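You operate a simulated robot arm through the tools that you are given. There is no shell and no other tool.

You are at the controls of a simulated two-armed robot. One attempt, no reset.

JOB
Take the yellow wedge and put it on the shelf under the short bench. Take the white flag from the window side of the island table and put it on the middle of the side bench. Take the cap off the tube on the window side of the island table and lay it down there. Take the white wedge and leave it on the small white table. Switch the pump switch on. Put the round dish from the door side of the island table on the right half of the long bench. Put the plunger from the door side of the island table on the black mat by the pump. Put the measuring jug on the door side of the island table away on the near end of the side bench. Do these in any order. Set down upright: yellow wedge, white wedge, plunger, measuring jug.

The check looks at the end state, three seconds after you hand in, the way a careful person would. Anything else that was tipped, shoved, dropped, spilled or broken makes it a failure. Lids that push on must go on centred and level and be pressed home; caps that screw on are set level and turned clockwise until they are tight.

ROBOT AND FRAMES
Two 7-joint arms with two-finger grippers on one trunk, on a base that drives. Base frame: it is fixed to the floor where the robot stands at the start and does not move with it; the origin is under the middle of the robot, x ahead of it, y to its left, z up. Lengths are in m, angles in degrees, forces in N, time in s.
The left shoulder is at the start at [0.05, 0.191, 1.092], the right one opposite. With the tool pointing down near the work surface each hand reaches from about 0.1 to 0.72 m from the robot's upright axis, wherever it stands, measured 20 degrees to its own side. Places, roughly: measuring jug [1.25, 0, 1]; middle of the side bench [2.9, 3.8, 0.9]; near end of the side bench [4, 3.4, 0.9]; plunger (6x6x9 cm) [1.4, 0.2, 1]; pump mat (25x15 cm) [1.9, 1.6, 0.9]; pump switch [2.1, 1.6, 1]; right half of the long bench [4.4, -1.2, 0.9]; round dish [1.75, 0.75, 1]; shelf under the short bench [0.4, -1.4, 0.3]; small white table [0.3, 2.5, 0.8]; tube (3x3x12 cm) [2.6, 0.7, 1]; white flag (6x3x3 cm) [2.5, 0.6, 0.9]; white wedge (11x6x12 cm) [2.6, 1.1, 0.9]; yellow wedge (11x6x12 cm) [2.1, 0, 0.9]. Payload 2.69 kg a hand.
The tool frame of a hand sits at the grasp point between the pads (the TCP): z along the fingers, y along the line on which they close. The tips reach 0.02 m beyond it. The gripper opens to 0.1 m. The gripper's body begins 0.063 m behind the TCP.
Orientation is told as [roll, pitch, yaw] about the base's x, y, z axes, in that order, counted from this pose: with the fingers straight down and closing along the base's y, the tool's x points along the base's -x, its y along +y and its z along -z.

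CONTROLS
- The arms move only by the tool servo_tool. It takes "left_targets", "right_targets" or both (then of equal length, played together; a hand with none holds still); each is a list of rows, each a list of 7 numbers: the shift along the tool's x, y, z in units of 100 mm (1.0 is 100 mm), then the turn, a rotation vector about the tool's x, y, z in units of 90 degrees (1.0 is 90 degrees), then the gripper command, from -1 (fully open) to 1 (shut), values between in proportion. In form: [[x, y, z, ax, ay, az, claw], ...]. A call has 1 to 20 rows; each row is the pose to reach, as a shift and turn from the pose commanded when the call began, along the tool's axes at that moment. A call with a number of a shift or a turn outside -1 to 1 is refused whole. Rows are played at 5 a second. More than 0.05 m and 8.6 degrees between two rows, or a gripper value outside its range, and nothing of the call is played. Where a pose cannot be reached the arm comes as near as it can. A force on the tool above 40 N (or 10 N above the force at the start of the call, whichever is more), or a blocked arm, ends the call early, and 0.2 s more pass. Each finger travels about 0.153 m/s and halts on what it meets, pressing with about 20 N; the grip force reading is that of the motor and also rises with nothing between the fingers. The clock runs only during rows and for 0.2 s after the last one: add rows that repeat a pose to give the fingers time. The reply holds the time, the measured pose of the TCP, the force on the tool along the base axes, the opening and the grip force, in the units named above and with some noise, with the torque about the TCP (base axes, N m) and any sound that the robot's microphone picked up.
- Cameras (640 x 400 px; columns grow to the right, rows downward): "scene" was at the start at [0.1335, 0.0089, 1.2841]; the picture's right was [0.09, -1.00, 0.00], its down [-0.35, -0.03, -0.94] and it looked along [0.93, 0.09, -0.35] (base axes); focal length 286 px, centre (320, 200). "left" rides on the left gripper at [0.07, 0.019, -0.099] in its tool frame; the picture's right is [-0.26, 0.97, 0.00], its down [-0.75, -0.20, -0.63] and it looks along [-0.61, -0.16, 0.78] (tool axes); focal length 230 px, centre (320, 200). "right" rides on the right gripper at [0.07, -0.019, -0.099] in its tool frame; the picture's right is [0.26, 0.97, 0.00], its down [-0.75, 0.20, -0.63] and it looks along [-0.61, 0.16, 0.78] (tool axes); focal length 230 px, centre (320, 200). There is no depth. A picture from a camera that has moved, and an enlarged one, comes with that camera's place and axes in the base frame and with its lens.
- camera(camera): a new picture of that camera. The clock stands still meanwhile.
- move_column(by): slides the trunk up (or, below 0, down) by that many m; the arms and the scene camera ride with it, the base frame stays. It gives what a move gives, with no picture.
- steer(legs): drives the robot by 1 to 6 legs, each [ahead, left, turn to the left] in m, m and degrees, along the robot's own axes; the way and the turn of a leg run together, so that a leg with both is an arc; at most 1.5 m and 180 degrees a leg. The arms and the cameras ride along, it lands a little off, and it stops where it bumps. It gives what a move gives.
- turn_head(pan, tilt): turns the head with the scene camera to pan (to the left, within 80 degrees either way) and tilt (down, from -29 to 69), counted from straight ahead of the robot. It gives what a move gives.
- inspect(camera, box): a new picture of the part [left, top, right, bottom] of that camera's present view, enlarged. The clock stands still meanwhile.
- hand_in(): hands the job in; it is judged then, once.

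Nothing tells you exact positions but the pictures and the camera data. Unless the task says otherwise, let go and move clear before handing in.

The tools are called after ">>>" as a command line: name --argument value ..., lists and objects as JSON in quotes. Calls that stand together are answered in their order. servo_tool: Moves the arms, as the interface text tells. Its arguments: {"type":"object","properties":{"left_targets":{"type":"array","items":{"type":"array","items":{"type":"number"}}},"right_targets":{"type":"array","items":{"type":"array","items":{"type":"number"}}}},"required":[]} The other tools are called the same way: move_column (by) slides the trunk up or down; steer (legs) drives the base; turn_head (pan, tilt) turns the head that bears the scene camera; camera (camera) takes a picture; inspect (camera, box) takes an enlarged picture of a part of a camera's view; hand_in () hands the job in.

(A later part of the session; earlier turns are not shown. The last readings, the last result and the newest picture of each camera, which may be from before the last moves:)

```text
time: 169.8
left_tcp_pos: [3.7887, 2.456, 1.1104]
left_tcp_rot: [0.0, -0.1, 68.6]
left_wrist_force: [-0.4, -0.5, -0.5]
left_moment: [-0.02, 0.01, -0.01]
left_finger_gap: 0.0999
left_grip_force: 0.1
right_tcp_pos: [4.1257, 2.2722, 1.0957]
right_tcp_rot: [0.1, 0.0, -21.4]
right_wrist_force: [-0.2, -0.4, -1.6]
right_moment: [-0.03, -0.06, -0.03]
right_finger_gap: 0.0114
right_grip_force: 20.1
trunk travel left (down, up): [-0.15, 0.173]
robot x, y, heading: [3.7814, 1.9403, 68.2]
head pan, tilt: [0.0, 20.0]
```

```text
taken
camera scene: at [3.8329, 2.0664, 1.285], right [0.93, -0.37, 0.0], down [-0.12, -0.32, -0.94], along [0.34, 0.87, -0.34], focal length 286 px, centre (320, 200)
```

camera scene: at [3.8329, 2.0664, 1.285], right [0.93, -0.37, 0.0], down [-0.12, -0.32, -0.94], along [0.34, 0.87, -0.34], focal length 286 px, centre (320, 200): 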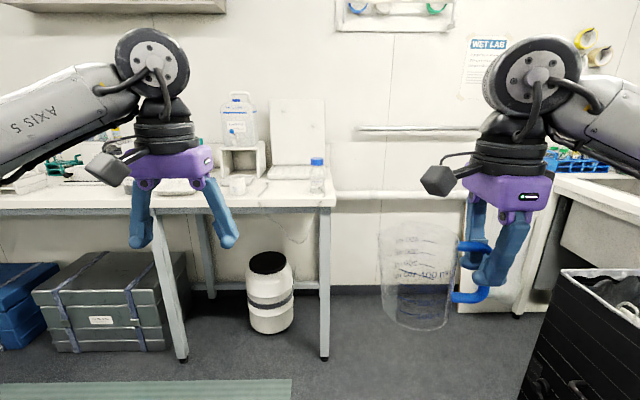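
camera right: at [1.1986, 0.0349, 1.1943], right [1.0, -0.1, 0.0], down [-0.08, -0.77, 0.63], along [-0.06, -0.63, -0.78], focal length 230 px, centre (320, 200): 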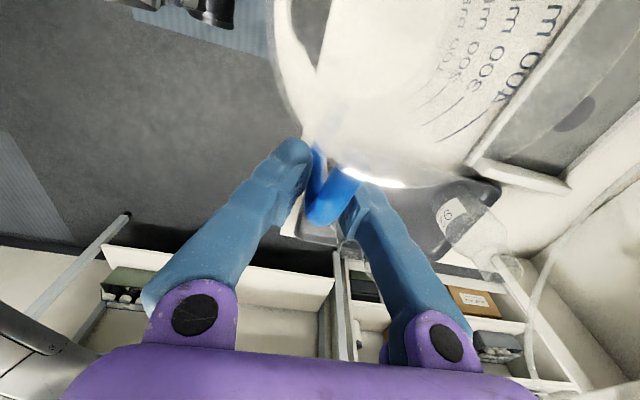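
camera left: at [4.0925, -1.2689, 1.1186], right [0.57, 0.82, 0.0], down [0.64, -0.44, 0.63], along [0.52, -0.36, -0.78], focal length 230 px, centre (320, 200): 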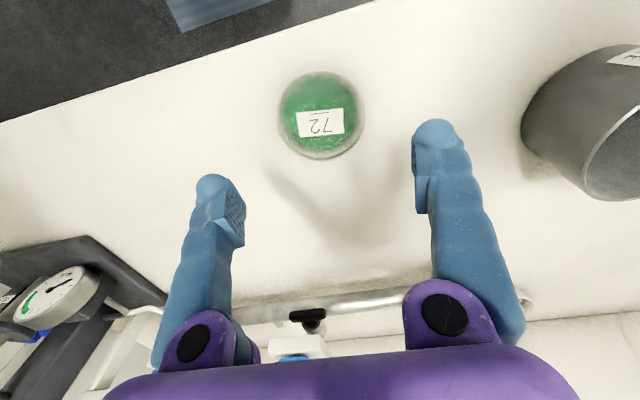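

The near end of the side bench has a free strip in front of the riser, between a small cup and a blue-capped bottle. I'll move closer and check.

>>> steer --legs '[[0.52, 0.3, 1.8]]'

>>> turn_head --pan -10 --tilt 32

>>> camera --camera "scene"

>>> camera --camera "left"

```text
time: 173.2
left_tcp_pos: [3.6691, 3.0542, 1.1091]
left_tcp_rot: [0.1, -0.1, 70.7]
left_wrist_force: [0.5, 0.4, -0.3]
left_moment: [-0.04, 0.01, 0.03]
left_finger_gap: 0.0998
left_grip_force: 0.0
right_tcp_pos: [4.0125, 2.8847, 1.0959]
right_tcp_rot: [0.0, 0.0, -19.3]
right_wrist_force: [0.5, -0.1, -1.2]
right_moment: [-0.03, -0.04, -0.01]
right_finger_gap: 0.0115
right_grip_force: 19.9
trunk travel left (down, up): [-0.15, 0.173]
robot x, y, heading: [3.6828, 2.5395, 70.4]
head pan, tilt: [0.0, 20.0]
```

```text
time: 174.0
left_tcp_pos: [3.6696, 3.0538, 1.1102]
left_tcp_rot: [0.1, -0.1, 70.7]
left_wrist_force: [0.4, 0.1, 0.5]
left_moment: [-0.08, 0.01, -0.01]
left_finger_gap: 0.0998
left_grip_force: 0.2
right_tcp_pos: [4.0123, 2.8851, 1.0952]
right_tcp_rot: [0.0, 0.0, -19.4]
right_wrist_force: [-0.3, 1.1, -1.4]
right_moment: [-0.03, -0.06, 0.02]
right_finger_gap: 0.0115
right_grip_force: 20.2
trunk travel left (down, up): [-0.15, 0.173]
robot x, y, heading: [3.6824, 2.5412, 70.5]
head pan, tilt: [-10.0, 32.0]
```

```text
taken
camera scene: at [3.7409, 2.6569, 1.2659], right [0.87, -0.49, 0.0], down [-0.26, -0.46, -0.85], along [0.41, 0.74, -0.53], focal length 286 px, centre (320, 200)
```

scene: 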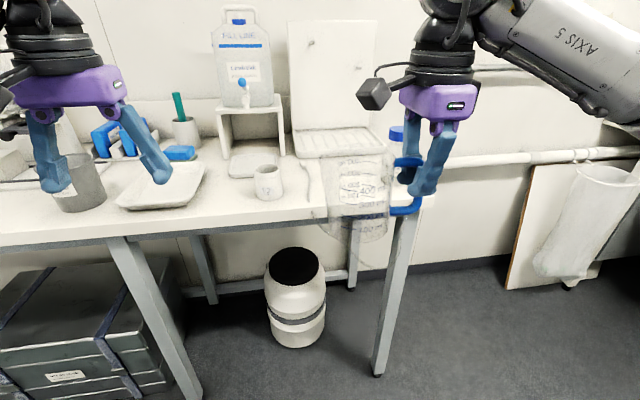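

```text
taken
camera left: at [3.6294, 2.9935, 1.2095], right [-0.83, 0.56, 0.0], down [0.44, 0.64, 0.63], along [0.36, 0.52, -0.78], focal length 230 px, centre (320, 200)
```

left: 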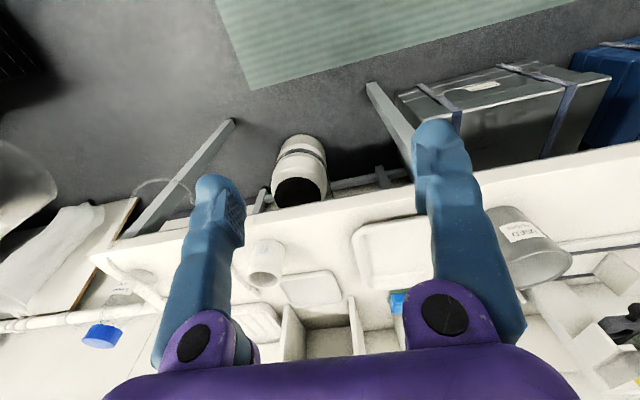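

The free spot for the jug is right of the small cup, in front of the drying board. Moving 0.15 m closer and extending the right hand.

>>> steer --legs '[[0.15, 0, -0.4]]'

>>> servo_tool --right_targets '[[0, 0.4, 0, 0, 0, 0, 1], [0, 0.8, 0, 0, 0, 0, 1], [0, 0.98, 0, 0, 0, 0, 1], [0, 0.98, 0, 0, 0, 0, 1]]'

>>> camera --camera "scene"

>>> camera --camera "right"

```text
time: 175.4
left_tcp_pos: [3.7238, 3.1947, 1.1088]
left_tcp_rot: [0.0, 0.0, 70.1]
left_wrist_force: [-0.2, -0.6, 0.7]
left_moment: [0.01, 0.02, -0.01]
left_finger_gap: 0.0998
left_grip_force: 0.1
right_tcp_pos: [4.0658, 3.0223, 1.0957]
right_tcp_rot: [0.0, 0.0, -19.8]
right_wrist_force: [-0.7, -0.6, -0.9]
right_moment: [-0.11, -0.02, -0.02]
right_finger_gap: 0.0119
right_grip_force: 19.8
trunk travel left (down, up): [-0.15, 0.173]
robot x, y, heading: [3.7351, 2.6805, 70.2]
head pan, tilt: [-10.0, 32.0]
```

```text
time: 176.4
left_tcp_pos: [3.7236, 3.1942, 1.1112]
left_tcp_rot: [0.0, -0.1, 70.2]
left_wrist_force: [0.2, 0.0, 0.6]
left_moment: [-0.01, 0.03, 0.0]
left_finger_gap: 0.0998
left_grip_force: 0.1
right_tcp_pos: [4.0983, 3.1156, 1.0955]
right_tcp_rot: [0.0, 0.0, -19.7]
right_wrist_force: [0.0, -0.5, 0.1]
right_moment: [-0.03, -0.04, 0.04]
right_finger_gap: 0.0116
right_grip_force: 19.9
trunk travel left (down, up): [-0.15, 0.173]
robot x, y, heading: [3.7357, 2.6827, 70.3]
head pan, tilt: [-10.0, 32.0]
```

```text
taken
camera scene: at [3.7918, 2.7969, 1.2659], right [0.87, -0.5, 0.0], down [-0.26, -0.46, -0.85], along [0.42, 0.74, -0.53], focal length 286 px, centre (320, 200)
```

scene: 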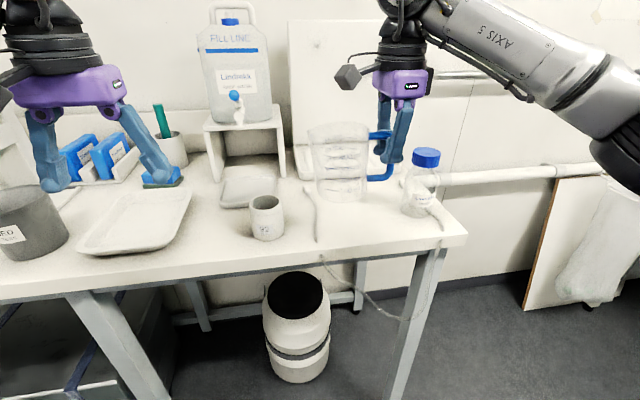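

```text
taken
camera right: at [4.0264, 3.1196, 1.1951], right [0.08, 1.0, 0.0], down [0.77, -0.07, 0.63], along [0.63, -0.05, -0.78], focal length 230 px, centre (320, 200)
```

right: 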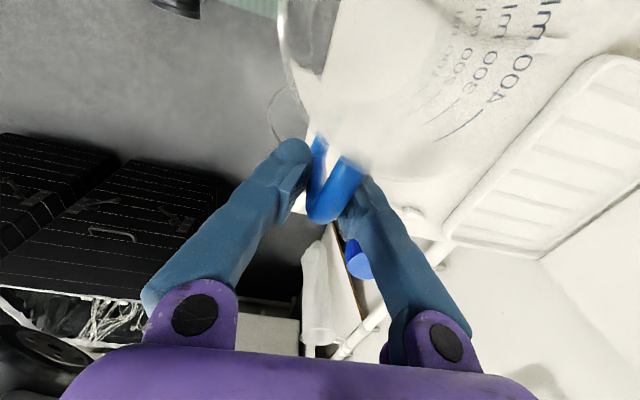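

There seems to be a thin tube lying on the bench near the drop spot. Zooming in before lowering.

>>> inspect --camera "scene" --box '[240, 110, 470, 260]'

>>> inspect --camera "left" --box '[0, 100, 320, 300]'

```text
2.67 times, centred on (355, 185) of scene
camera zoom: at [3.7918, 2.7969, 1.2659], right [0.87, -0.5, 0.0], down [-0.26, -0.46, -0.85], along [0.42, 0.74, -0.53], focal length 763 px, centre (227, 240)
```

zoom: 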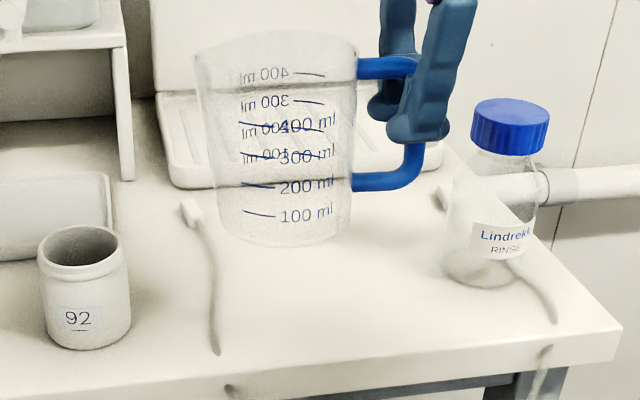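

```text
2.00 times, centred on (160, 200) of left
camera zoom: at [3.6833, 3.1344, 1.2096], right [-0.82, 0.57, 0.0], down [0.44, 0.64, 0.63], along [0.36, 0.52, -0.78], focal length 460 px, centre (640, 200)
```

zoom: 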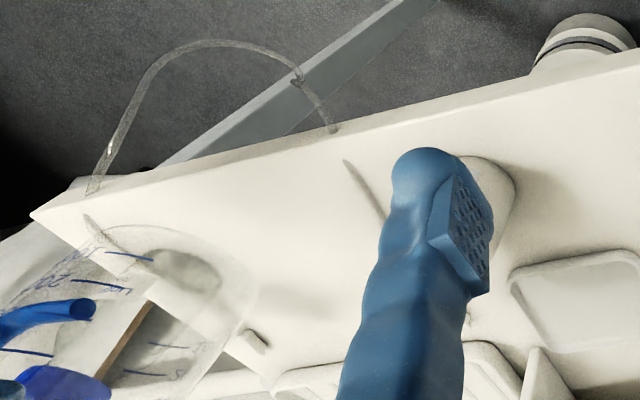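

The tubing lies along both sides of the spot (left run at n≈2.675, right run behind the RINSE bottle at n≈2.93). I'll set the jug midway between, at n≈2.745, and lower it.

>>> servo_tool --right_targets '[[-0.2, 0.25, 0, 0, 0, 0, 1], [-0.37, 0.45, 0, 0, 0, 0, 1], [-0.37, 0.45, 0.3, 0, 0, 0, 1], [-0.37, 0.45, 0.6, 0, 0, 0, 1], [-0.37, 0.45, 0.9, 0, 0, 0, 1], [-0.37, 0.45, 0.9, 0, 0, 0, 1]]'

>>> inspect --camera "scene" --box '[240, 110, 470, 260]'

>>> camera --camera "right"

```text
time: 177.8
left_tcp_pos: [3.7235, 3.1949, 1.1107]
left_tcp_rot: [-0.1, -0.1, 70.2]
left_wrist_force: [0.5, -0.7, -0.6]
left_moment: [-0.02, 0.01, -0.02]
left_finger_gap: 0.1
left_grip_force: 0.1
right_tcp_pos: [4.1482, 3.143, 1.0065]
right_tcp_rot: [0.1, 0.0, -19.7]
right_wrist_force: [-0.6, -0.3, -0.4]
right_moment: [-0.04, -0.04, 0.02]
right_finger_gap: 0.0117
right_grip_force: 19.8
trunk travel left (down, up): [-0.15, 0.173]
robot x, y, heading: [3.736, 2.6827, 70.1]
head pan, tilt: [-10.0, 32.0]
```

```text
2.67 times, centred on (355, 185) of scene
camera zoom: at [3.7916, 2.7969, 1.2659], right [0.87, -0.5, 0.0], down [-0.26, -0.46, -0.85], along [0.42, 0.74, -0.53], focal length 763 px, centre (227, 240)
```

zoom: 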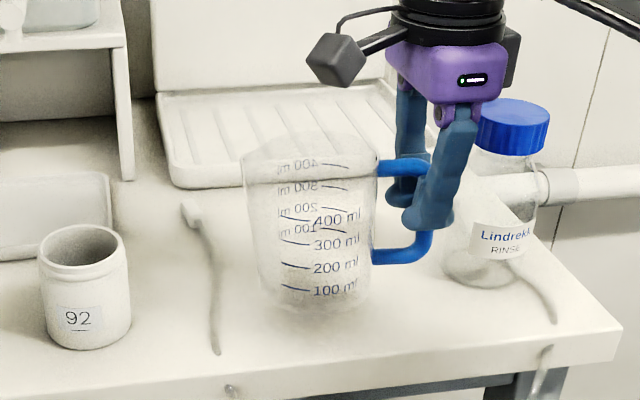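

```text
taken
camera right: at [4.0772, 3.1488, 1.1054], right [0.08, 1.0, 0.0], down [0.77, -0.07, 0.63], along [0.63, -0.05, -0.78], focal length 230 px, centre (320, 200)
```

right: 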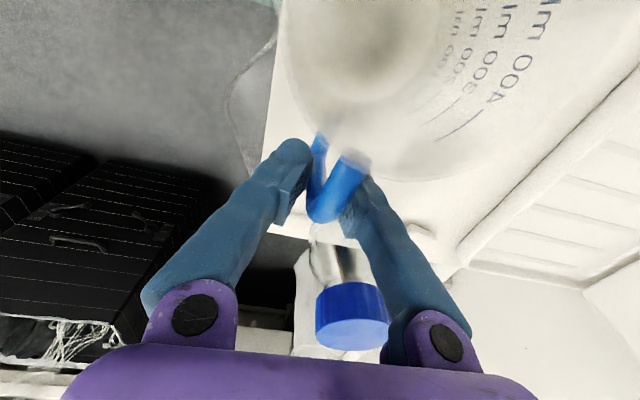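

Positioned well between the tube runs, clear of the bottle. Lowering the last 3 cm gently.

>>> servo_tool --right_targets '[[0, 0, 0.12, 0, 0, 0, 1], [0, 0, 0.22, 0, 0, 0, 1], [0, 0, 0.27, 0, 0, 0, 1], [0, 0, 0.29, 0, 0, 0, 1], [0, 0, 0.29, 0, 0, 0, 1]]'

>>> inspect --camera "scene" --box '[240, 110, 470, 260]'

```text
time: 179.0
left_tcp_pos: [3.7236, 3.1935, 1.1107]
left_tcp_rot: [0.0, -0.1, 70.2]
left_wrist_force: [-0.6, -0.9, 0.1]
left_moment: [0.03, -0.03, 0.0]
left_finger_gap: 0.1001
left_grip_force: 0.0
right_tcp_pos: [4.1483, 3.1443, 0.9778]
right_tcp_rot: [0.1, 0.0, -19.7]
right_wrist_force: [1.9, -0.9, 5.5]
right_moment: [0.22, 0.46, 0.0]
right_finger_gap: 0.0115
right_grip_force: 20.1
trunk travel left (down, up): [-0.15, 0.173]
robot x, y, heading: [3.7321, 2.6825, 70.3]
head pan, tilt: [-10.0, 32.0]
```

```text
2.67 times, centred on (355, 185) of scene
camera zoom: at [3.7917, 2.7963, 1.266], right [0.87, -0.5, 0.0], down [-0.26, -0.46, -0.85], along [0.42, 0.74, -0.53], focal length 763 px, centre (227, 240)
```

zoom: 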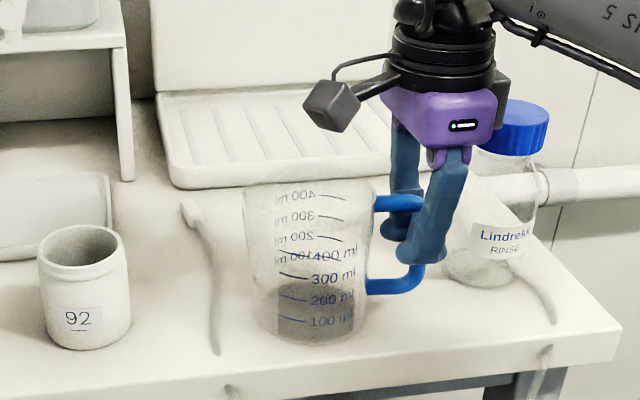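

The jug touches down. Opening the right hand slowly and rising straight up.

>>> servo_tool --right_targets '[[0, 0, 0, 0, 0, 0, 0.65], [0, 0, 0, 0, 0, 0, 0.4], [0, 0, 0, 0, 0, 0, 0], [0, 0, 0, 0, 0, 0, -0.6], [0, 0, 0, 0, 0, 0, -0.6], [0, 0, -0.3, 0, 0, 0, -0.6], [0, 0, -0.7, 0, 0, 0, -0.6], [0, 0, -1.0, 0, 0, 0, -0.6]]'

>>> inspect --camera "scene" --box '[240, 110, 470, 260]'

```text
time: 180.8
left_tcp_pos: [3.724, 3.1944, 1.1105]
left_tcp_rot: [-0.1, -0.1, 70.2]
left_wrist_force: [-0.2, 0.0, 0.0]
left_moment: [0.04, 0.01, 0.02]
left_finger_gap: 0.1001
left_grip_force: 0.1
right_tcp_pos: [4.1465, 3.1439, 1.0781]
right_tcp_rot: [0.0, 0.0, -19.7]
right_wrist_force: [0.7, -0.4, -0.4]
right_moment: [0.0, 0.0, -0.05]
right_finger_gap: 0.0799
right_grip_force: 0.1
trunk travel left (down, up): [-0.15, 0.173]
robot x, y, heading: [3.7354, 2.683, 70.4]
head pan, tilt: [-10.0, 32.0]
```

```text
2.67 times, centred on (355, 185) of scene
camera zoom: at [3.7914, 2.7968, 1.2658], right [0.87, -0.5, 0.0], down [-0.26, -0.46, -0.85], along [0.42, 0.74, -0.53], focal length 763 px, centre (227, 240)
```

zoom: 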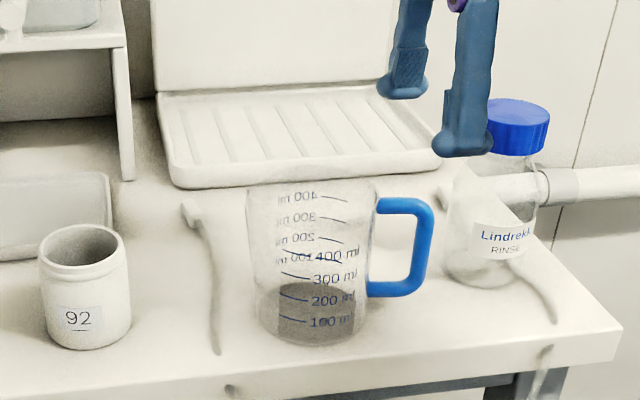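

The jug stands upright at the near end. Retracting the right hand, turning it back to its normal orientation, then backing away toward the island's window side.

>>> servo_tool --right_targets '[[0, -0.4, -0.3, 0, 0, 0, -1], [0, -0.8, -0.5, 0, 0, 0, -1], [0, -1.0, -0.5, 0, 0, -0.09, -1], [0, -1.0, -0.5, 0, 0, -0.18, -1], [0, -1.0, -0.5, 0, 0, -0.27, -1], [0, -1.0, -0.5, 0, 0, -0.36, -1], [0, -1.0, -0.5, 0, 0, -0.45, -1], [0, -1.0, -0.5, 0, 0, -0.54, -1], [0, -1.0, -0.5, 0, 0, -0.63, -1], [0, -1.0, -0.5, 0, 0, -0.72, -1], [0, -1.0, -0.5, 0, 0, -0.81, -1], [0, -1.0, -0.5, 0, 0, -0.9, -1], [0, -1.0, -0.5, 0, 0, -1.0, -1]]'

>>> steer --legs '[[-0.6, -0.1, 0], [-0.9, -0.25, 0]]'

>>> turn_head --pan 75 --tilt 25

>>> camera --camera "scene"

```text
refused: row 13 steps farther than a row can; nothing moved
```

```text
time: 188.7
left_tcp_pos: [3.5432, 1.6653, 1.1106]
left_tcp_rot: [0.0, -0.1, 70.9]
left_wrist_force: [0.2, -0.7, 0.1]
left_moment: [0.01, 0.02, -0.03]
left_finger_gap: 0.0997
left_grip_force: 0.0
right_tcp_pos: [3.9672, 1.6211, 1.0777]
right_tcp_rot: [0.0, 0.0, -19.0]
right_wrist_force: [0.3, -0.3, -0.4]
right_moment: [0.03, 0.02, 0.0]
right_finger_gap: 0.08
right_grip_force: 0.0
trunk travel left (down, up): [-0.15, 0.173]
robot x, y, heading: [3.5559, 1.1506, 70.9]
head pan, tilt: [-10.0, 32.0]
```

```text
time: 190.3
left_tcp_pos: [3.5437, 1.6652, 1.11]
left_tcp_rot: [0.0, -0.1, 70.9]
left_wrist_force: [0.2, -0.1, -0.2]
left_moment: [-0.02, 0.01, -0.02]
left_finger_gap: 0.1
left_grip_force: 0.1
right_tcp_pos: [3.9676, 1.6203, 1.0782]
right_tcp_rot: [0.0, 0.0, -19.0]
right_wrist_force: [0.1, -0.1, -0.1]
right_moment: [-0.01, -0.05, -0.01]
right_finger_gap: 0.0799
right_grip_force: 0.1
trunk travel left (down, up): [-0.15, 0.173]
robot x, y, heading: [3.5576, 1.1541, 71.1]
head pan, tilt: [75.0, 25.0]
```

```text
taken
camera scene: at [3.4974, 1.2429, 1.277], right [0.56, 0.83, 0.0], down [0.35, -0.24, -0.91], along [-0.75, 0.51, -0.42], focal length 286 px, centre (320, 200)
```

scene: 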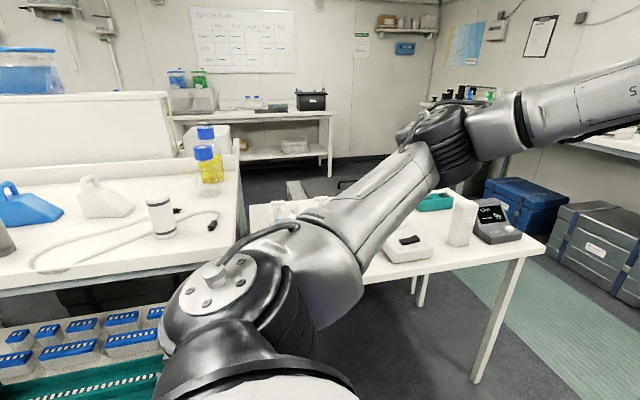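

The hand rotation was refused for one oversized row; the base moved anyway with the hand safely above the jug. I'll now turn the right hand back in free space. I can see the white wedge-shaped container beside a blue one on the island's window side.

>>> servo_tool --right_targets '[[0, -0.4, -0.3, 0, 0, 0, -1], [0, -0.8, -0.5, 0, 0, -0.08, -1], [0, -1.0, -0.5, 0, 0, -0.16, -1], [0, -1.0, -0.5, 0, 0, -0.25, -1], [0, -1.0, -0.5, 0, 0, -0.34, -1], [0, -1.0, -0.5, 0, 0, -0.43, -1], [0, -1.0, -0.5, 0, 0, -0.52, -1], [0, -1.0, -0.5, 0, 0, -0.61, -1], [0, -1.0, -0.5, 0, 0, -0.7, -1], [0, -1.0, -0.5, 0, 0, -0.79, -1], [0, -1.0, -0.5, 0, 0, -0.88, -1], [0, -1.0, -0.5, 0, 0, -0.95, -1], [0, -1.0, -0.5, 0, 0, -1.0, -1]]'

>>> steer --legs '[[-0.55, 0, 0], [0, 0, 89]]'

>>> turn_head --pan 0 --tilt 28

>>> camera --camera "scene"

```text
time: 193.1
left_tcp_pos: [3.5433, 1.6652, 1.1106]
left_tcp_rot: [0.0, -0.2, 71.0]
left_wrist_force: [-0.4, -0.6, -0.4]
left_moment: [-0.02, 0.01, 0.05]
left_finger_gap: 0.1001
left_grip_force: 0.0
right_tcp_pos: [3.9351, 1.5252, 1.1279]
right_tcp_rot: [0.0, 0.1, 71.1]
right_wrist_force: [1.3, -0.1, -0.3]
right_moment: [-0.02, 0.03, -0.02]
right_finger_gap: 0.0998
right_grip_force: 0.0
trunk travel left (down, up): [-0.15, 0.173]
robot x, y, heading: [3.56, 1.1524, 71.0]
head pan, tilt: [75.0, 25.0]
```

```text
time: 200.0
left_tcp_pos: [2.8669, 0.6329, 1.1104]
left_tcp_rot: [0.0, 0.0, 158.3]
left_wrist_force: [0.4, 0.1, -0.4]
left_moment: [0.0, 0.03, -0.03]
left_finger_gap: 0.0999
left_grip_force: 0.1
right_tcp_pos: [3.0241, 1.018, 1.1281]
right_tcp_rot: [0.0, 0.0, 158.4]
right_wrist_force: [0.1, 0.5, 0.7]
right_moment: [0.0, 0.02, 0.0]
right_finger_gap: 0.1001
right_grip_force: 0.1
trunk travel left (down, up): [-0.15, 0.173]
robot x, y, heading: [3.3752, 0.626, 158.2]
head pan, tilt: [75.0, 25.0]
```

```text
time: 201.4
left_tcp_pos: [2.8658, 0.6336, 1.1097]
left_tcp_rot: [0.1, -0.1, 158.3]
left_wrist_force: [-0.1, -0.2, -0.6]
left_moment: [0.01, -0.03, -0.01]
left_finger_gap: 0.1
left_grip_force: 0.1
right_tcp_pos: [3.0248, 1.0182, 1.1281]
right_tcp_rot: [0.0, 0.0, 158.4]
right_wrist_force: [-0.7, 0.2, 0.3]
right_moment: [0.02, 0.01, 0.03]
right_finger_gap: 0.0999
right_grip_force: 0.1
trunk travel left (down, up): [-0.15, 0.173]
robot x, y, heading: [3.3812, 0.624, 158.2]
head pan, tilt: [0.0, 28.0]
```

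```text
taken
camera scene: at [3.258, 0.6754, 1.2722], right [0.37, 0.93, 0.0], down [0.44, -0.17, -0.88], along [-0.82, 0.33, -0.47], focal length 286 px, centre (320, 200)
```

scene: 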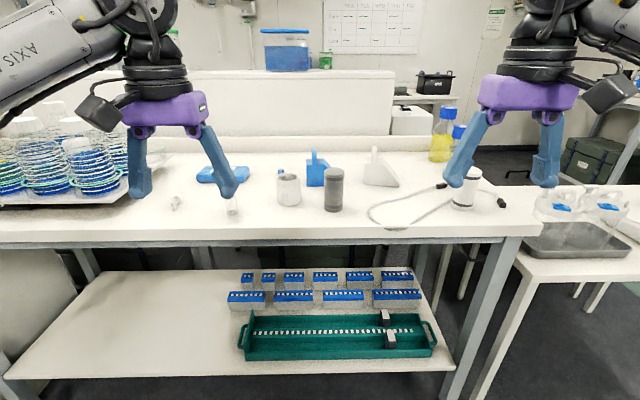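

I'm facing the window side now. Zooming in on the small objects and the wedges.

>>> inspect --camera "scene" --box '[150, 130, 350, 230]'

>>> inspect --camera "scene" --box '[300, 120, 540, 240]'

>>> inspect --camera "left" --box '[160, 100, 480, 340]'

```text
3.20 times, centred on (250, 180) of scene
camera zoom: at [3.258, 0.6754, 1.2722], right [0.37, 0.93, 0.0], down [0.44, -0.17, -0.88], along [-0.82, 0.33, -0.47], focal length 916 px, centre (544, 264)
```

zoom: 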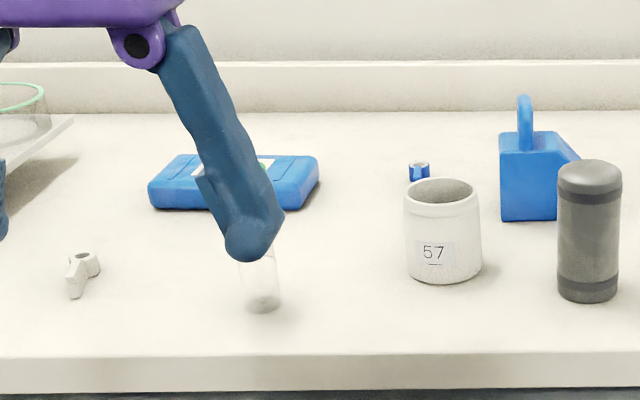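

```text
2.67 times, centred on (420, 180) of scene
camera zoom: at [3.258, 0.6754, 1.2722], right [0.37, 0.93, 0.0], down [0.44, -0.17, -0.88], along [-0.82, 0.33, -0.47], focal length 763 px, centre (53, 253)
```

zoom: 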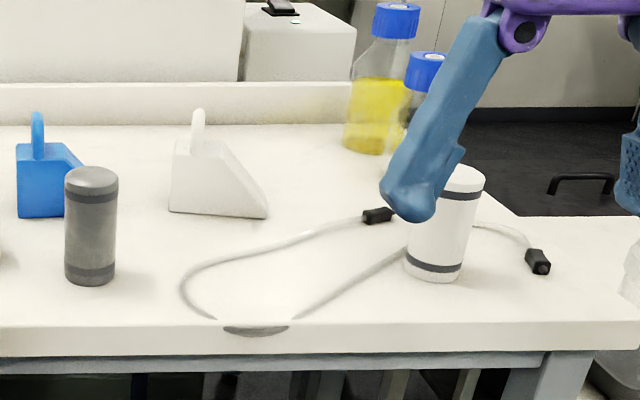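

```text
1.67 times, centred on (320, 220) of left
camera zoom: at [2.9252, 0.5903, 1.2095], right [-0.6, -0.8, 0.0], down [-0.62, 0.46, 0.63], along [-0.51, 0.38, -0.78], focal length 384 px, centre (320, 167)
```

zoom: 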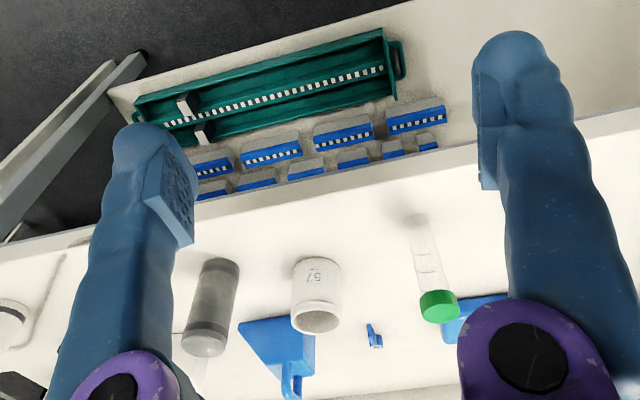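

The white flag lies left at about (2.50, 0.57); the green-capped tube stands at (2.586, 0.702); the white wedge is at about (2.59, 1.15). I'll fetch the flag first: squaring up and moving closer.

>>> steer --legs '[[0.22, 0.14, 1.8]]'

>>> turn_head --pan 15 --tilt 42

>>> camera --camera "scene"

>>> camera --camera "left"

```text
time: 203.3
left_tcp_pos: [2.6142, 0.5654, 1.1108]
left_tcp_rot: [-0.1, -0.1, 160.0]
left_wrist_force: [0.3, -0.2, 0.0]
left_moment: [0.0, 0.0, -0.01]
left_finger_gap: 0.0999
left_grip_force: 0.1
right_tcp_pos: [2.7607, 0.9553, 1.1289]
right_tcp_rot: [0.0, 0.0, 160.1]
right_wrist_force: [-0.7, -0.1, -0.5]
right_moment: [0.01, -0.04, 0.02]
right_finger_gap: 0.1002
right_grip_force: 0.0
trunk travel left (down, up): [-0.15, 0.173]
robot x, y, heading: [3.1256, 0.5726, 159.6]
head pan, tilt: [0.0, 28.0]
```

```text
time: 204.1
left_tcp_pos: [2.6154, 0.5665, 1.1109]
left_tcp_rot: [0.0, -0.1, 159.9]
left_wrist_force: [0.1, 0.0, 0.1]
left_moment: [0.01, 0.01, 0.02]
left_finger_gap: 0.0999
left_grip_force: 0.2
right_tcp_pos: [2.7608, 0.9555, 1.1282]
right_tcp_rot: [0.0, 0.0, 160.2]
right_wrist_force: [0.5, 0.2, -0.3]
right_moment: [0.01, -0.02, -0.01]
right_finger_gap: 0.1003
right_grip_force: 0.0
trunk travel left (down, up): [-0.15, 0.173]
robot x, y, heading: [3.13, 0.573, 159.9]
head pan, tilt: [15.0, 42.0]
```

```text
taken
camera scene: at [3.0082, 0.5955, 1.2508], right [0.09, 1.0, 0.0], down [0.67, -0.06, -0.74], along [-0.74, 0.06, -0.67], focal length 286 px, centre (320, 200)
```

scene: 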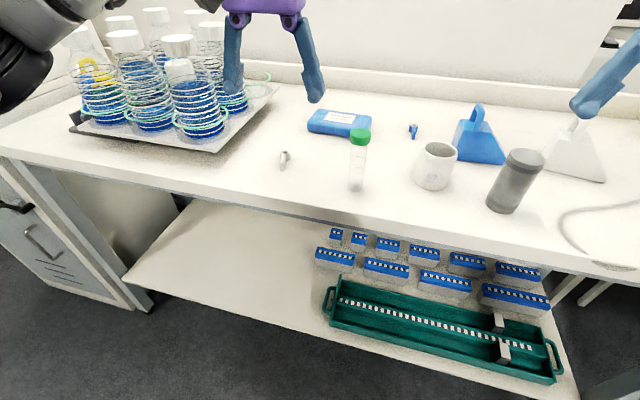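

```text
taken
camera left: at [2.6758, 0.5242, 1.2096], right [-0.57, -0.82, 0.0], down [-0.64, 0.44, 0.63], along [-0.52, 0.36, -0.78], focal length 230 px, centre (320, 200)
```

left: 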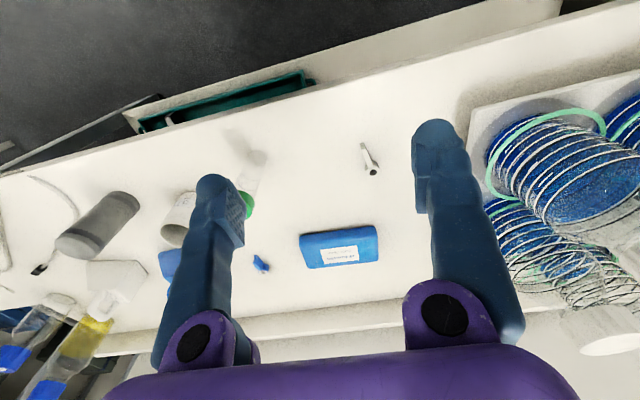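

The flag is near the left hand. Zooming in to get its shape and orientation.

>>> inspect --camera "left" --box '[330, 120, 410, 200]'

>>> inspect --camera "scene" --box '[260, 130, 320, 190]'

>>> inspect --camera "scene" --box '[50, 0, 290, 180]'

```text
5.00 times, centred on (370, 160) of left
camera zoom: at [2.6758, 0.5242, 1.2096], right [-0.57, -0.82, 0.0], down [-0.64, 0.44, 0.63], along [-0.52, 0.36, -0.78], focal length 1150 px, centre (70, 400)
```

zoom: 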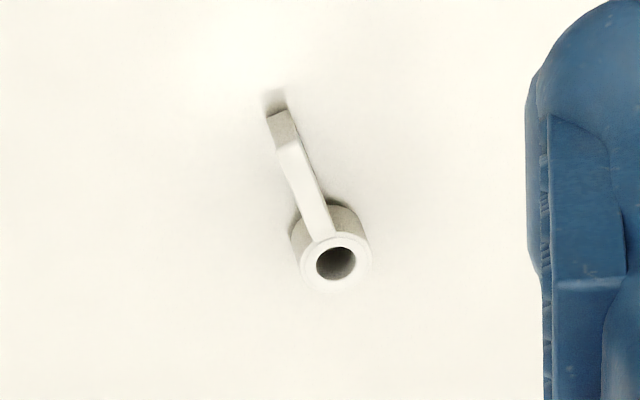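

```text
6.67 times, centred on (290, 160) of scene
camera zoom: at [3.0082, 0.5955, 1.2508], right [0.09, 1.0, 0.0], down [0.67, -0.06, -0.74], along [-0.74, 0.06, -0.67], focal length 1908 px, centre (520, 467)
```

zoom: 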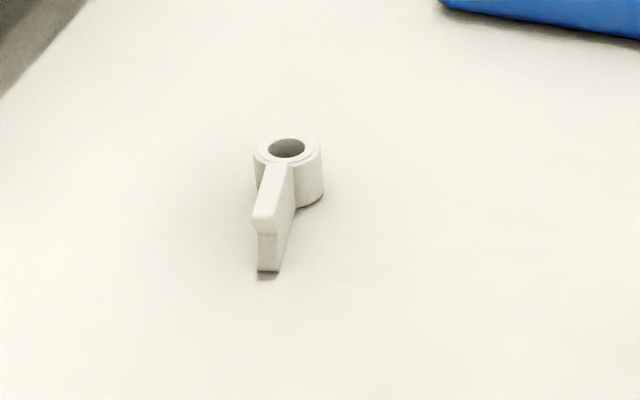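

```text
2.22 times, centred on (170, 90) of scene
camera zoom: at [3.0082, 0.5955, 1.2508], right [0.09, 1.0, 0.0], down [0.67, -0.06, -0.74], along [-0.74, 0.06, -0.67], focal length 636 px, centre (653, 444)
```

zoom: 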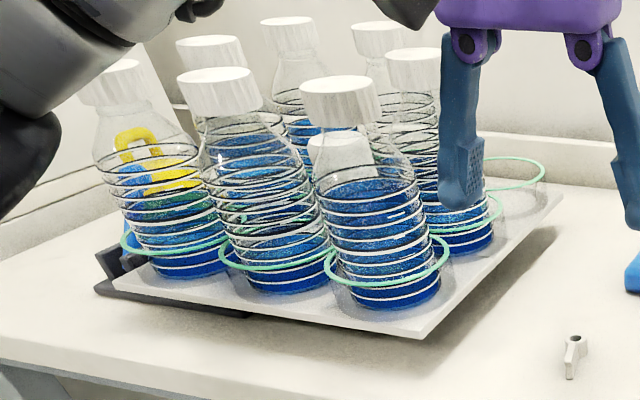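

The flag is a small ring (2.1 cm) with a blade pointing toward me; ring centre ≈ (2.484, 0.564). I'll move over it and descend.

>>> servo_tool --left_targets '[[-0.4, 0.15, 0, 0, 0, 0, -1], [-0.8, 0.3, 0, 0, 0, 0, -1], [-0.98, 0.47, 0.3, 0, 0, 0, -1], [-0.98, 0.47, 0.65, 0, 0, 0, -1], [-0.98, 0.47, 0.95, 0, 0, 0, -1]]'

>>> camera --camera "left"

```text
time: 205.3
left_tcp_pos: [2.5068, 0.5553, 1.0134]
left_tcp_rot: [-0.2, -0.3, 160.1]
left_wrist_force: [-0.7, 0.6, -0.7]
left_moment: [0.0, -0.03, 0.02]
left_finger_gap: 0.0997
left_grip_force: 0.1
right_tcp_pos: [2.7605, 0.9551, 1.1291]
right_tcp_rot: [0.0, 0.1, 160.1]
right_wrist_force: [-0.8, -0.5, 0.5]
right_moment: [0.01, 0.0, -0.01]
right_finger_gap: 0.0998
right_grip_force: 0.1
trunk travel left (down, up): [-0.15, 0.173]
robot x, y, heading: [3.127, 0.5745, 160.1]
head pan, tilt: [15.0, 42.0]
```

```text
taken
camera left: at [2.567, 0.5133, 1.1128], right [-0.57, -0.82, 0.0], down [-0.64, 0.44, 0.63], along [-0.52, 0.36, -0.78], focal length 230 px, centre (320, 200)
```

left: 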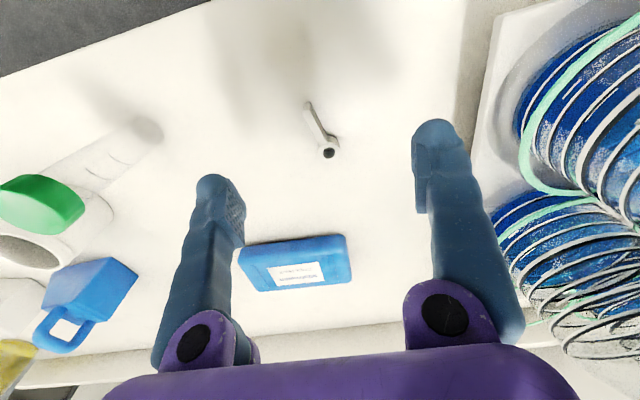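

Refining: 2.3 cm further forward, then down.

>>> servo_tool --left_targets '[[-0.235, 0.02, 0, 0, 0, 0, -1], [-0.235, 0.02, 0.4, 0, 0, 0, -0.6], [-0.235, 0.02, 0.8, 0, 0, 0, -0.5], [-0.235, 0.02, 0.88, 0, 0, 0, -0.5], [-0.235, 0.02, 0.9, 0, 0, 0, -0.5]]'

>>> camera --camera "left"

```text
time: 206.5
left_tcp_pos: [2.4829, 0.5637, 0.9242]
left_tcp_rot: [-0.1, -0.1, 160.0]
left_wrist_force: [-0.1, -0.4, 0.5]
left_moment: [-0.01, 0.0, -0.04]
left_finger_gap: 0.0748
left_grip_force: 0.0
right_tcp_pos: [2.7606, 0.9553, 1.1281]
right_tcp_rot: [0.0, 0.1, 160.1]
right_wrist_force: [0.1, 0.6, 1.2]
right_moment: [-0.02, -0.01, 0.0]
right_finger_gap: 0.1
right_grip_force: 0.1
trunk travel left (down, up): [-0.15, 0.173]
robot x, y, heading: [3.13, 0.576, 160.0]
head pan, tilt: [15.0, 42.0]
```

```text
taken
camera left: at [2.5441, 0.5211, 1.0235], right [-0.57, -0.82, 0.0], down [-0.64, 0.44, 0.63], along [-0.52, 0.36, -0.78], focal length 230 px, centre (320, 200)
```

left: 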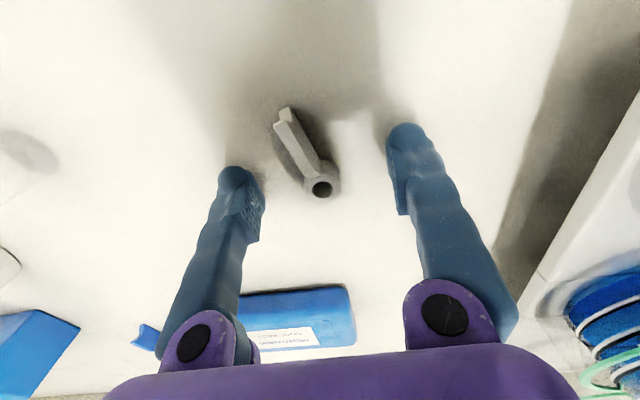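

Ring centred between the pads. Closing and lifting.

>>> servo_tool --left_targets '[[0, 0, 0, 0, 0, 0, 0], [0, 0, 0, 0, 0, 0, 0.5], [0, 0, 0, 0, 0, 0, 1], [0, 0, 0, 0, 0, 0, 1], [0, 0, 0, 0, 0, 0, 1], [0, 0, -0.15, 0, 0, 0, 1], [0, 0, -0.5, 0, 0, 0, 1], [0, 0, -0.95, 0, 0, 0, 1]]'

>>> camera --camera "left"

```text
time: 208.3
left_tcp_pos: [2.483, 0.5625, 1.021]
left_tcp_rot: [0.1, -0.1, 160.0]
left_wrist_force: [0.1, 0.2, 0.5]
left_moment: [0.01, 0.01, 0.03]
left_finger_gap: 0.0202
left_grip_force: 20.2
right_tcp_pos: [2.7618, 0.9557, 1.1285]
right_tcp_rot: [0.1, -0.1, 160.1]
right_wrist_force: [0.4, 0.2, -0.3]
right_moment: [-0.03, -0.04, 0.01]
right_finger_gap: 0.1
right_grip_force: 0.1
trunk travel left (down, up): [-0.15, 0.173]
robot x, y, heading: [3.1294, 0.5726, 159.8]
head pan, tilt: [15.0, 42.0]
```

```text
taken
camera left: at [2.5441, 0.5202, 1.1209], right [-0.57, -0.82, 0.0], down [-0.64, 0.44, 0.63], along [-0.52, 0.36, -0.78], focal length 230 px, centre (320, 200)
```

left: 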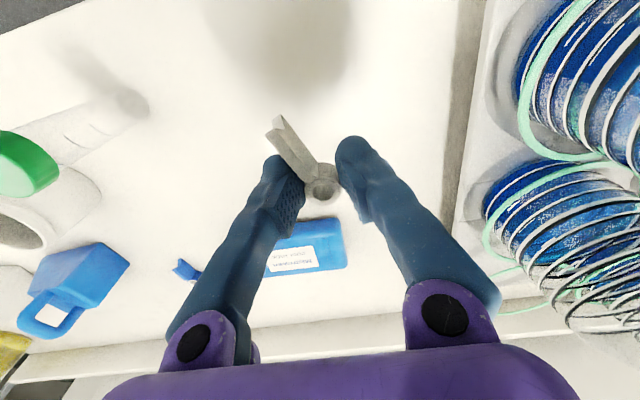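

The flag is held. Pulling back and heading to the side bench with it.

>>> servo_tool --left_targets '[[0, 0, -0.4, 0, 0, 0, 1], [0.3, 0, -0.7, 0, 0, 0, 1], [0.7, 0, -0.9, 0, 0, 0, 1], [1.0, 0, -0.9, 0, 0, 0, 1]]'

>>> steer --legs '[[-0.22, 0, 0], [0, 0, -90], [1.0, 0, 0], [0.95, 0, 0]]'

>>> turn_head --pan 40 --tilt 22

>>> camera --camera "scene"

>>> turn_head --pan -5 --tilt 22

>>> camera --camera "scene"

```text
time: 209.3
left_tcp_pos: [2.5794, 0.527, 1.1105]
left_tcp_rot: [0.1, -0.1, 160.1]
left_wrist_force: [-0.5, -0.7, 0.8]
left_moment: [-0.01, -0.01, 0.01]
left_finger_gap: 0.0201
left_grip_force: 20.4
right_tcp_pos: [2.761, 0.9548, 1.1291]
right_tcp_rot: [-0.1, -0.1, 160.1]
right_wrist_force: [-0.9, -0.3, 0.0]
right_moment: [0.0, -0.01, -0.01]
right_finger_gap: 0.1003
right_grip_force: 0.1
trunk travel left (down, up): [-0.15, 0.173]
robot x, y, heading: [3.1264, 0.5771, 160.3]
head pan, tilt: [15.0, 42.0]
```

```text
time: 224.0
left_tcp_pos: [3.9016, 2.8815, 1.1097]
left_tcp_rot: [0.0, -0.1, 70.8]
left_wrist_force: [1.0, 0.9, -0.2]
left_moment: [0.0, -0.02, 0.01]
left_finger_gap: 0.0202
left_grip_force: 19.3
right_tcp_pos: [4.3334, 2.7056, 1.128]
right_tcp_rot: [0.0, 0.0, 71.1]
right_wrist_force: [0.3, -0.4, -0.2]
right_moment: [0.03, 0.01, 0.01]
right_finger_gap: 0.0999
right_grip_force: 0.1
trunk travel left (down, up): [-0.15, 0.173]
robot x, y, heading: [3.9608, 2.3341, 71.0]
head pan, tilt: [15.0, 42.0]
```

```text
time: 224.9
left_tcp_pos: [3.9023, 2.8806, 1.112]
left_tcp_rot: [0.0, 0.0, 71.0]
left_wrist_force: [0.3, -0.4, 0.2]
left_moment: [0.02, 0.0, 0.02]
left_finger_gap: 0.02
left_grip_force: 20.2
right_tcp_pos: [4.3324, 2.7058, 1.1273]
right_tcp_rot: [0.1, 0.0, 71.0]
right_wrist_force: [0.2, -0.7, 0.4]
right_moment: [0.0, -0.01, 0.03]
right_finger_gap: 0.1
right_grip_force: 0.2
trunk travel left (down, up): [-0.15, 0.173]
robot x, y, heading: [3.9573, 2.3309, 71.0]
head pan, tilt: [40.0, 22.0]
```

```text
taken
camera scene: at [3.9386, 2.457, 1.2817], right [0.93, 0.36, 0.0], down [0.13, -0.35, -0.93], along [-0.33, 0.87, -0.38], focal length 286 px, centre (320, 200)
```

scene: 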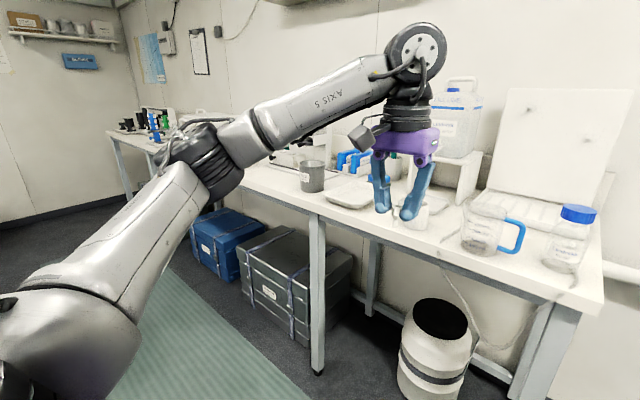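

```text
time: 226.0
left_tcp_pos: [3.9022, 2.8809, 1.1103]
left_tcp_rot: [0.0, -0.1, 70.9]
left_wrist_force: [-0.4, 0.7, 0.7]
left_moment: [0.03, 0.05, -0.01]
left_finger_gap: 0.0201
left_grip_force: 20.2
right_tcp_pos: [4.3326, 2.7058, 1.1292]
right_tcp_rot: [0.0, 0.0, 71.0]
right_wrist_force: [-0.2, -0.2, 0.6]
right_moment: [-0.03, 0.02, 0.0]
right_finger_gap: 0.1
right_grip_force: 0.1
trunk travel left (down, up): [-0.15, 0.173]
robot x, y, heading: [3.9568, 2.3323, 71.2]
head pan, tilt: [-5.0, 22.0]
```

```text
taken
camera scene: at [4.0095, 2.4551, 1.2818], right [0.91, -0.41, 0.0], down [-0.15, -0.34, -0.93], along [0.38, 0.85, -0.37], focal length 286 px, centre (320, 200)
```

scene: 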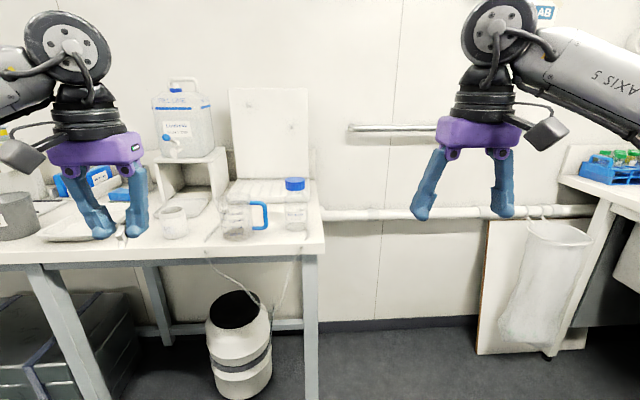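

The jug still stands safely. Sliding left along the side bench to its middle.

>>> steer --legs '[[0, 1.26, -1]]'

>>> turn_head --pan 10 --tilt 28

>>> camera --camera "scene"

>>> camera --camera "left"

```text
time: 231.3
left_tcp_pos: [3.4706, 3.0313, 1.1098]
left_tcp_rot: [-0.1, -0.2, 71.4]
left_wrist_force: [-0.8, 0.0, 0.1]
left_moment: [0.04, 0.03, 0.02]
left_finger_gap: 0.0203
left_grip_force: 20.3
right_tcp_pos: [3.9022, 2.8587, 1.1279]
right_tcp_rot: [0.1, -0.1, 71.5]
right_wrist_force: [-0.2, -0.2, -1.2]
right_moment: [0.04, 0.01, 0.01]
right_finger_gap: 0.1
right_grip_force: 0.1
trunk travel left (down, up): [-0.15, 0.173]
robot x, y, heading: [3.5305, 2.4819, 71.6]
head pan, tilt: [-5.0, 22.0]
stopped in leg 1: the robot was blocked; the commanded pose is now the measured one
```

```text
time: 232.1
left_tcp_pos: [3.4707, 3.0313, 1.1095]
left_tcp_rot: [0.0, -0.1, 71.5]
left_wrist_force: [0.2, -0.4, -0.3]
left_moment: [-0.01, -0.04, 0.02]
left_finger_gap: 0.0199
left_grip_force: 19.8
right_tcp_pos: [3.9022, 2.8591, 1.1275]
right_tcp_rot: [0.0, 0.0, 71.5]
right_wrist_force: [0.1, 0.4, -0.9]
right_moment: [0.01, 0.04, -0.01]
right_finger_gap: 0.1001
right_grip_force: 0.0
trunk travel left (down, up): [-0.15, 0.173]
robot x, y, heading: [3.5339, 2.4789, 71.6]
head pan, tilt: [10.0, 28.0]
```

```text
taken
camera scene: at [3.5583, 2.6108, 1.2722], right [0.99, -0.15, 0.0], down [-0.07, -0.46, -0.88], along [0.13, 0.87, -0.47], focal length 286 px, centre (320, 200)
```

scene: 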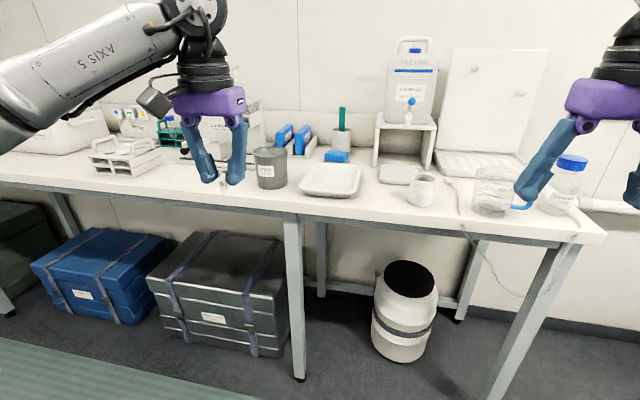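

```text
taken
camera left: at [3.4318, 2.9702, 1.2095], right [-0.83, 0.55, 0.0], down [0.43, 0.65, 0.63], along [0.35, 0.53, -0.78], focal length 230 px, centre (320, 200)
```

left: 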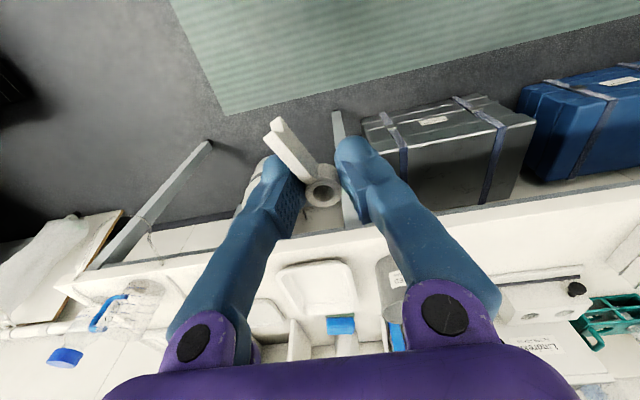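

The robot was blocked on its left. Looking to the left to see what I touched.

>>> turn_head --pan 80 --tilt 40

>>> camera --camera "scene"

>>> turn_head --pan 80 --tilt 15

>>> camera --camera "scene"

```text
time: 233.5
left_tcp_pos: [3.471, 3.0306, 1.11]
left_tcp_rot: [0.1, -0.1, 71.6]
left_wrist_force: [-0.3, -0.5, 0.5]
left_moment: [0.0, -0.02, 0.0]
left_finger_gap: 0.0204
left_grip_force: 19.7
right_tcp_pos: [3.903, 2.8583, 1.1279]
right_tcp_rot: [0.0, 0.0, 71.5]
right_wrist_force: [0.4, -0.2, -0.2]
right_moment: [-0.03, -0.02, 0.0]
right_finger_gap: 0.0999
right_grip_force: 0.2
trunk travel left (down, up): [-0.15, 0.173]
robot x, y, heading: [3.5314, 2.4802, 71.4]
head pan, tilt: [80.0, 40.0]
```

```text
taken
camera scene: at [3.47, 2.5613, 1.2536], right [0.48, 0.88, 0.0], down [0.56, -0.31, -0.77], along [-0.67, 0.37, -0.64], focal length 286 px, centre (320, 200)
```

scene: 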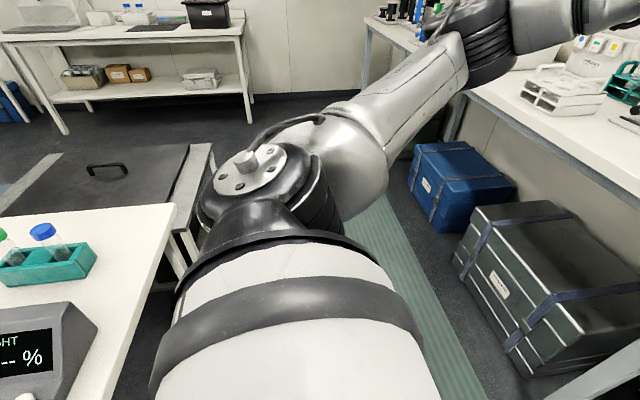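

```text
time: 234.4
left_tcp_pos: [3.4705, 3.0306, 1.1086]
left_tcp_rot: [0.0, 0.0, 71.5]
left_wrist_force: [0.5, -0.2, -0.2]
left_moment: [-0.03, 0.01, 0.04]
left_finger_gap: 0.0203
left_grip_force: 19.9
right_tcp_pos: [3.9027, 2.8587, 1.1279]
right_tcp_rot: [0.0, -0.1, 71.5]
right_wrist_force: [0.6, 0.1, -0.2]
right_moment: [0.01, 0.04, 0.01]
right_finger_gap: 0.1
right_grip_force: 0.0
trunk travel left (down, up): [-0.15, 0.173]
robot x, y, heading: [3.5317, 2.484, 71.6]
head pan, tilt: [80.0, 15.0]
```

```text
taken
camera scene: at [3.4626, 2.5652, 1.2931], right [0.48, 0.88, 0.0], down [0.23, -0.12, -0.97], along [-0.85, 0.46, -0.26], focal length 286 px, centre (320, 200)
```

scene: 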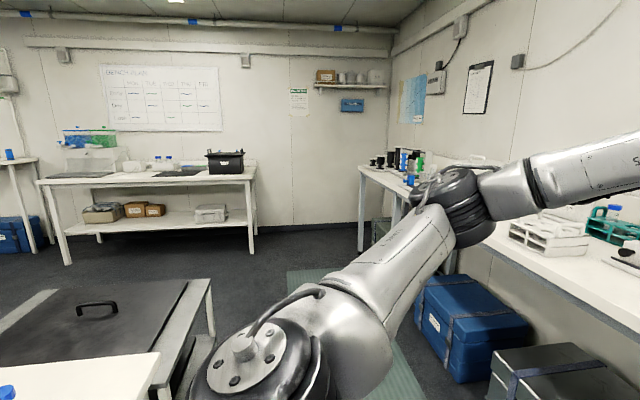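

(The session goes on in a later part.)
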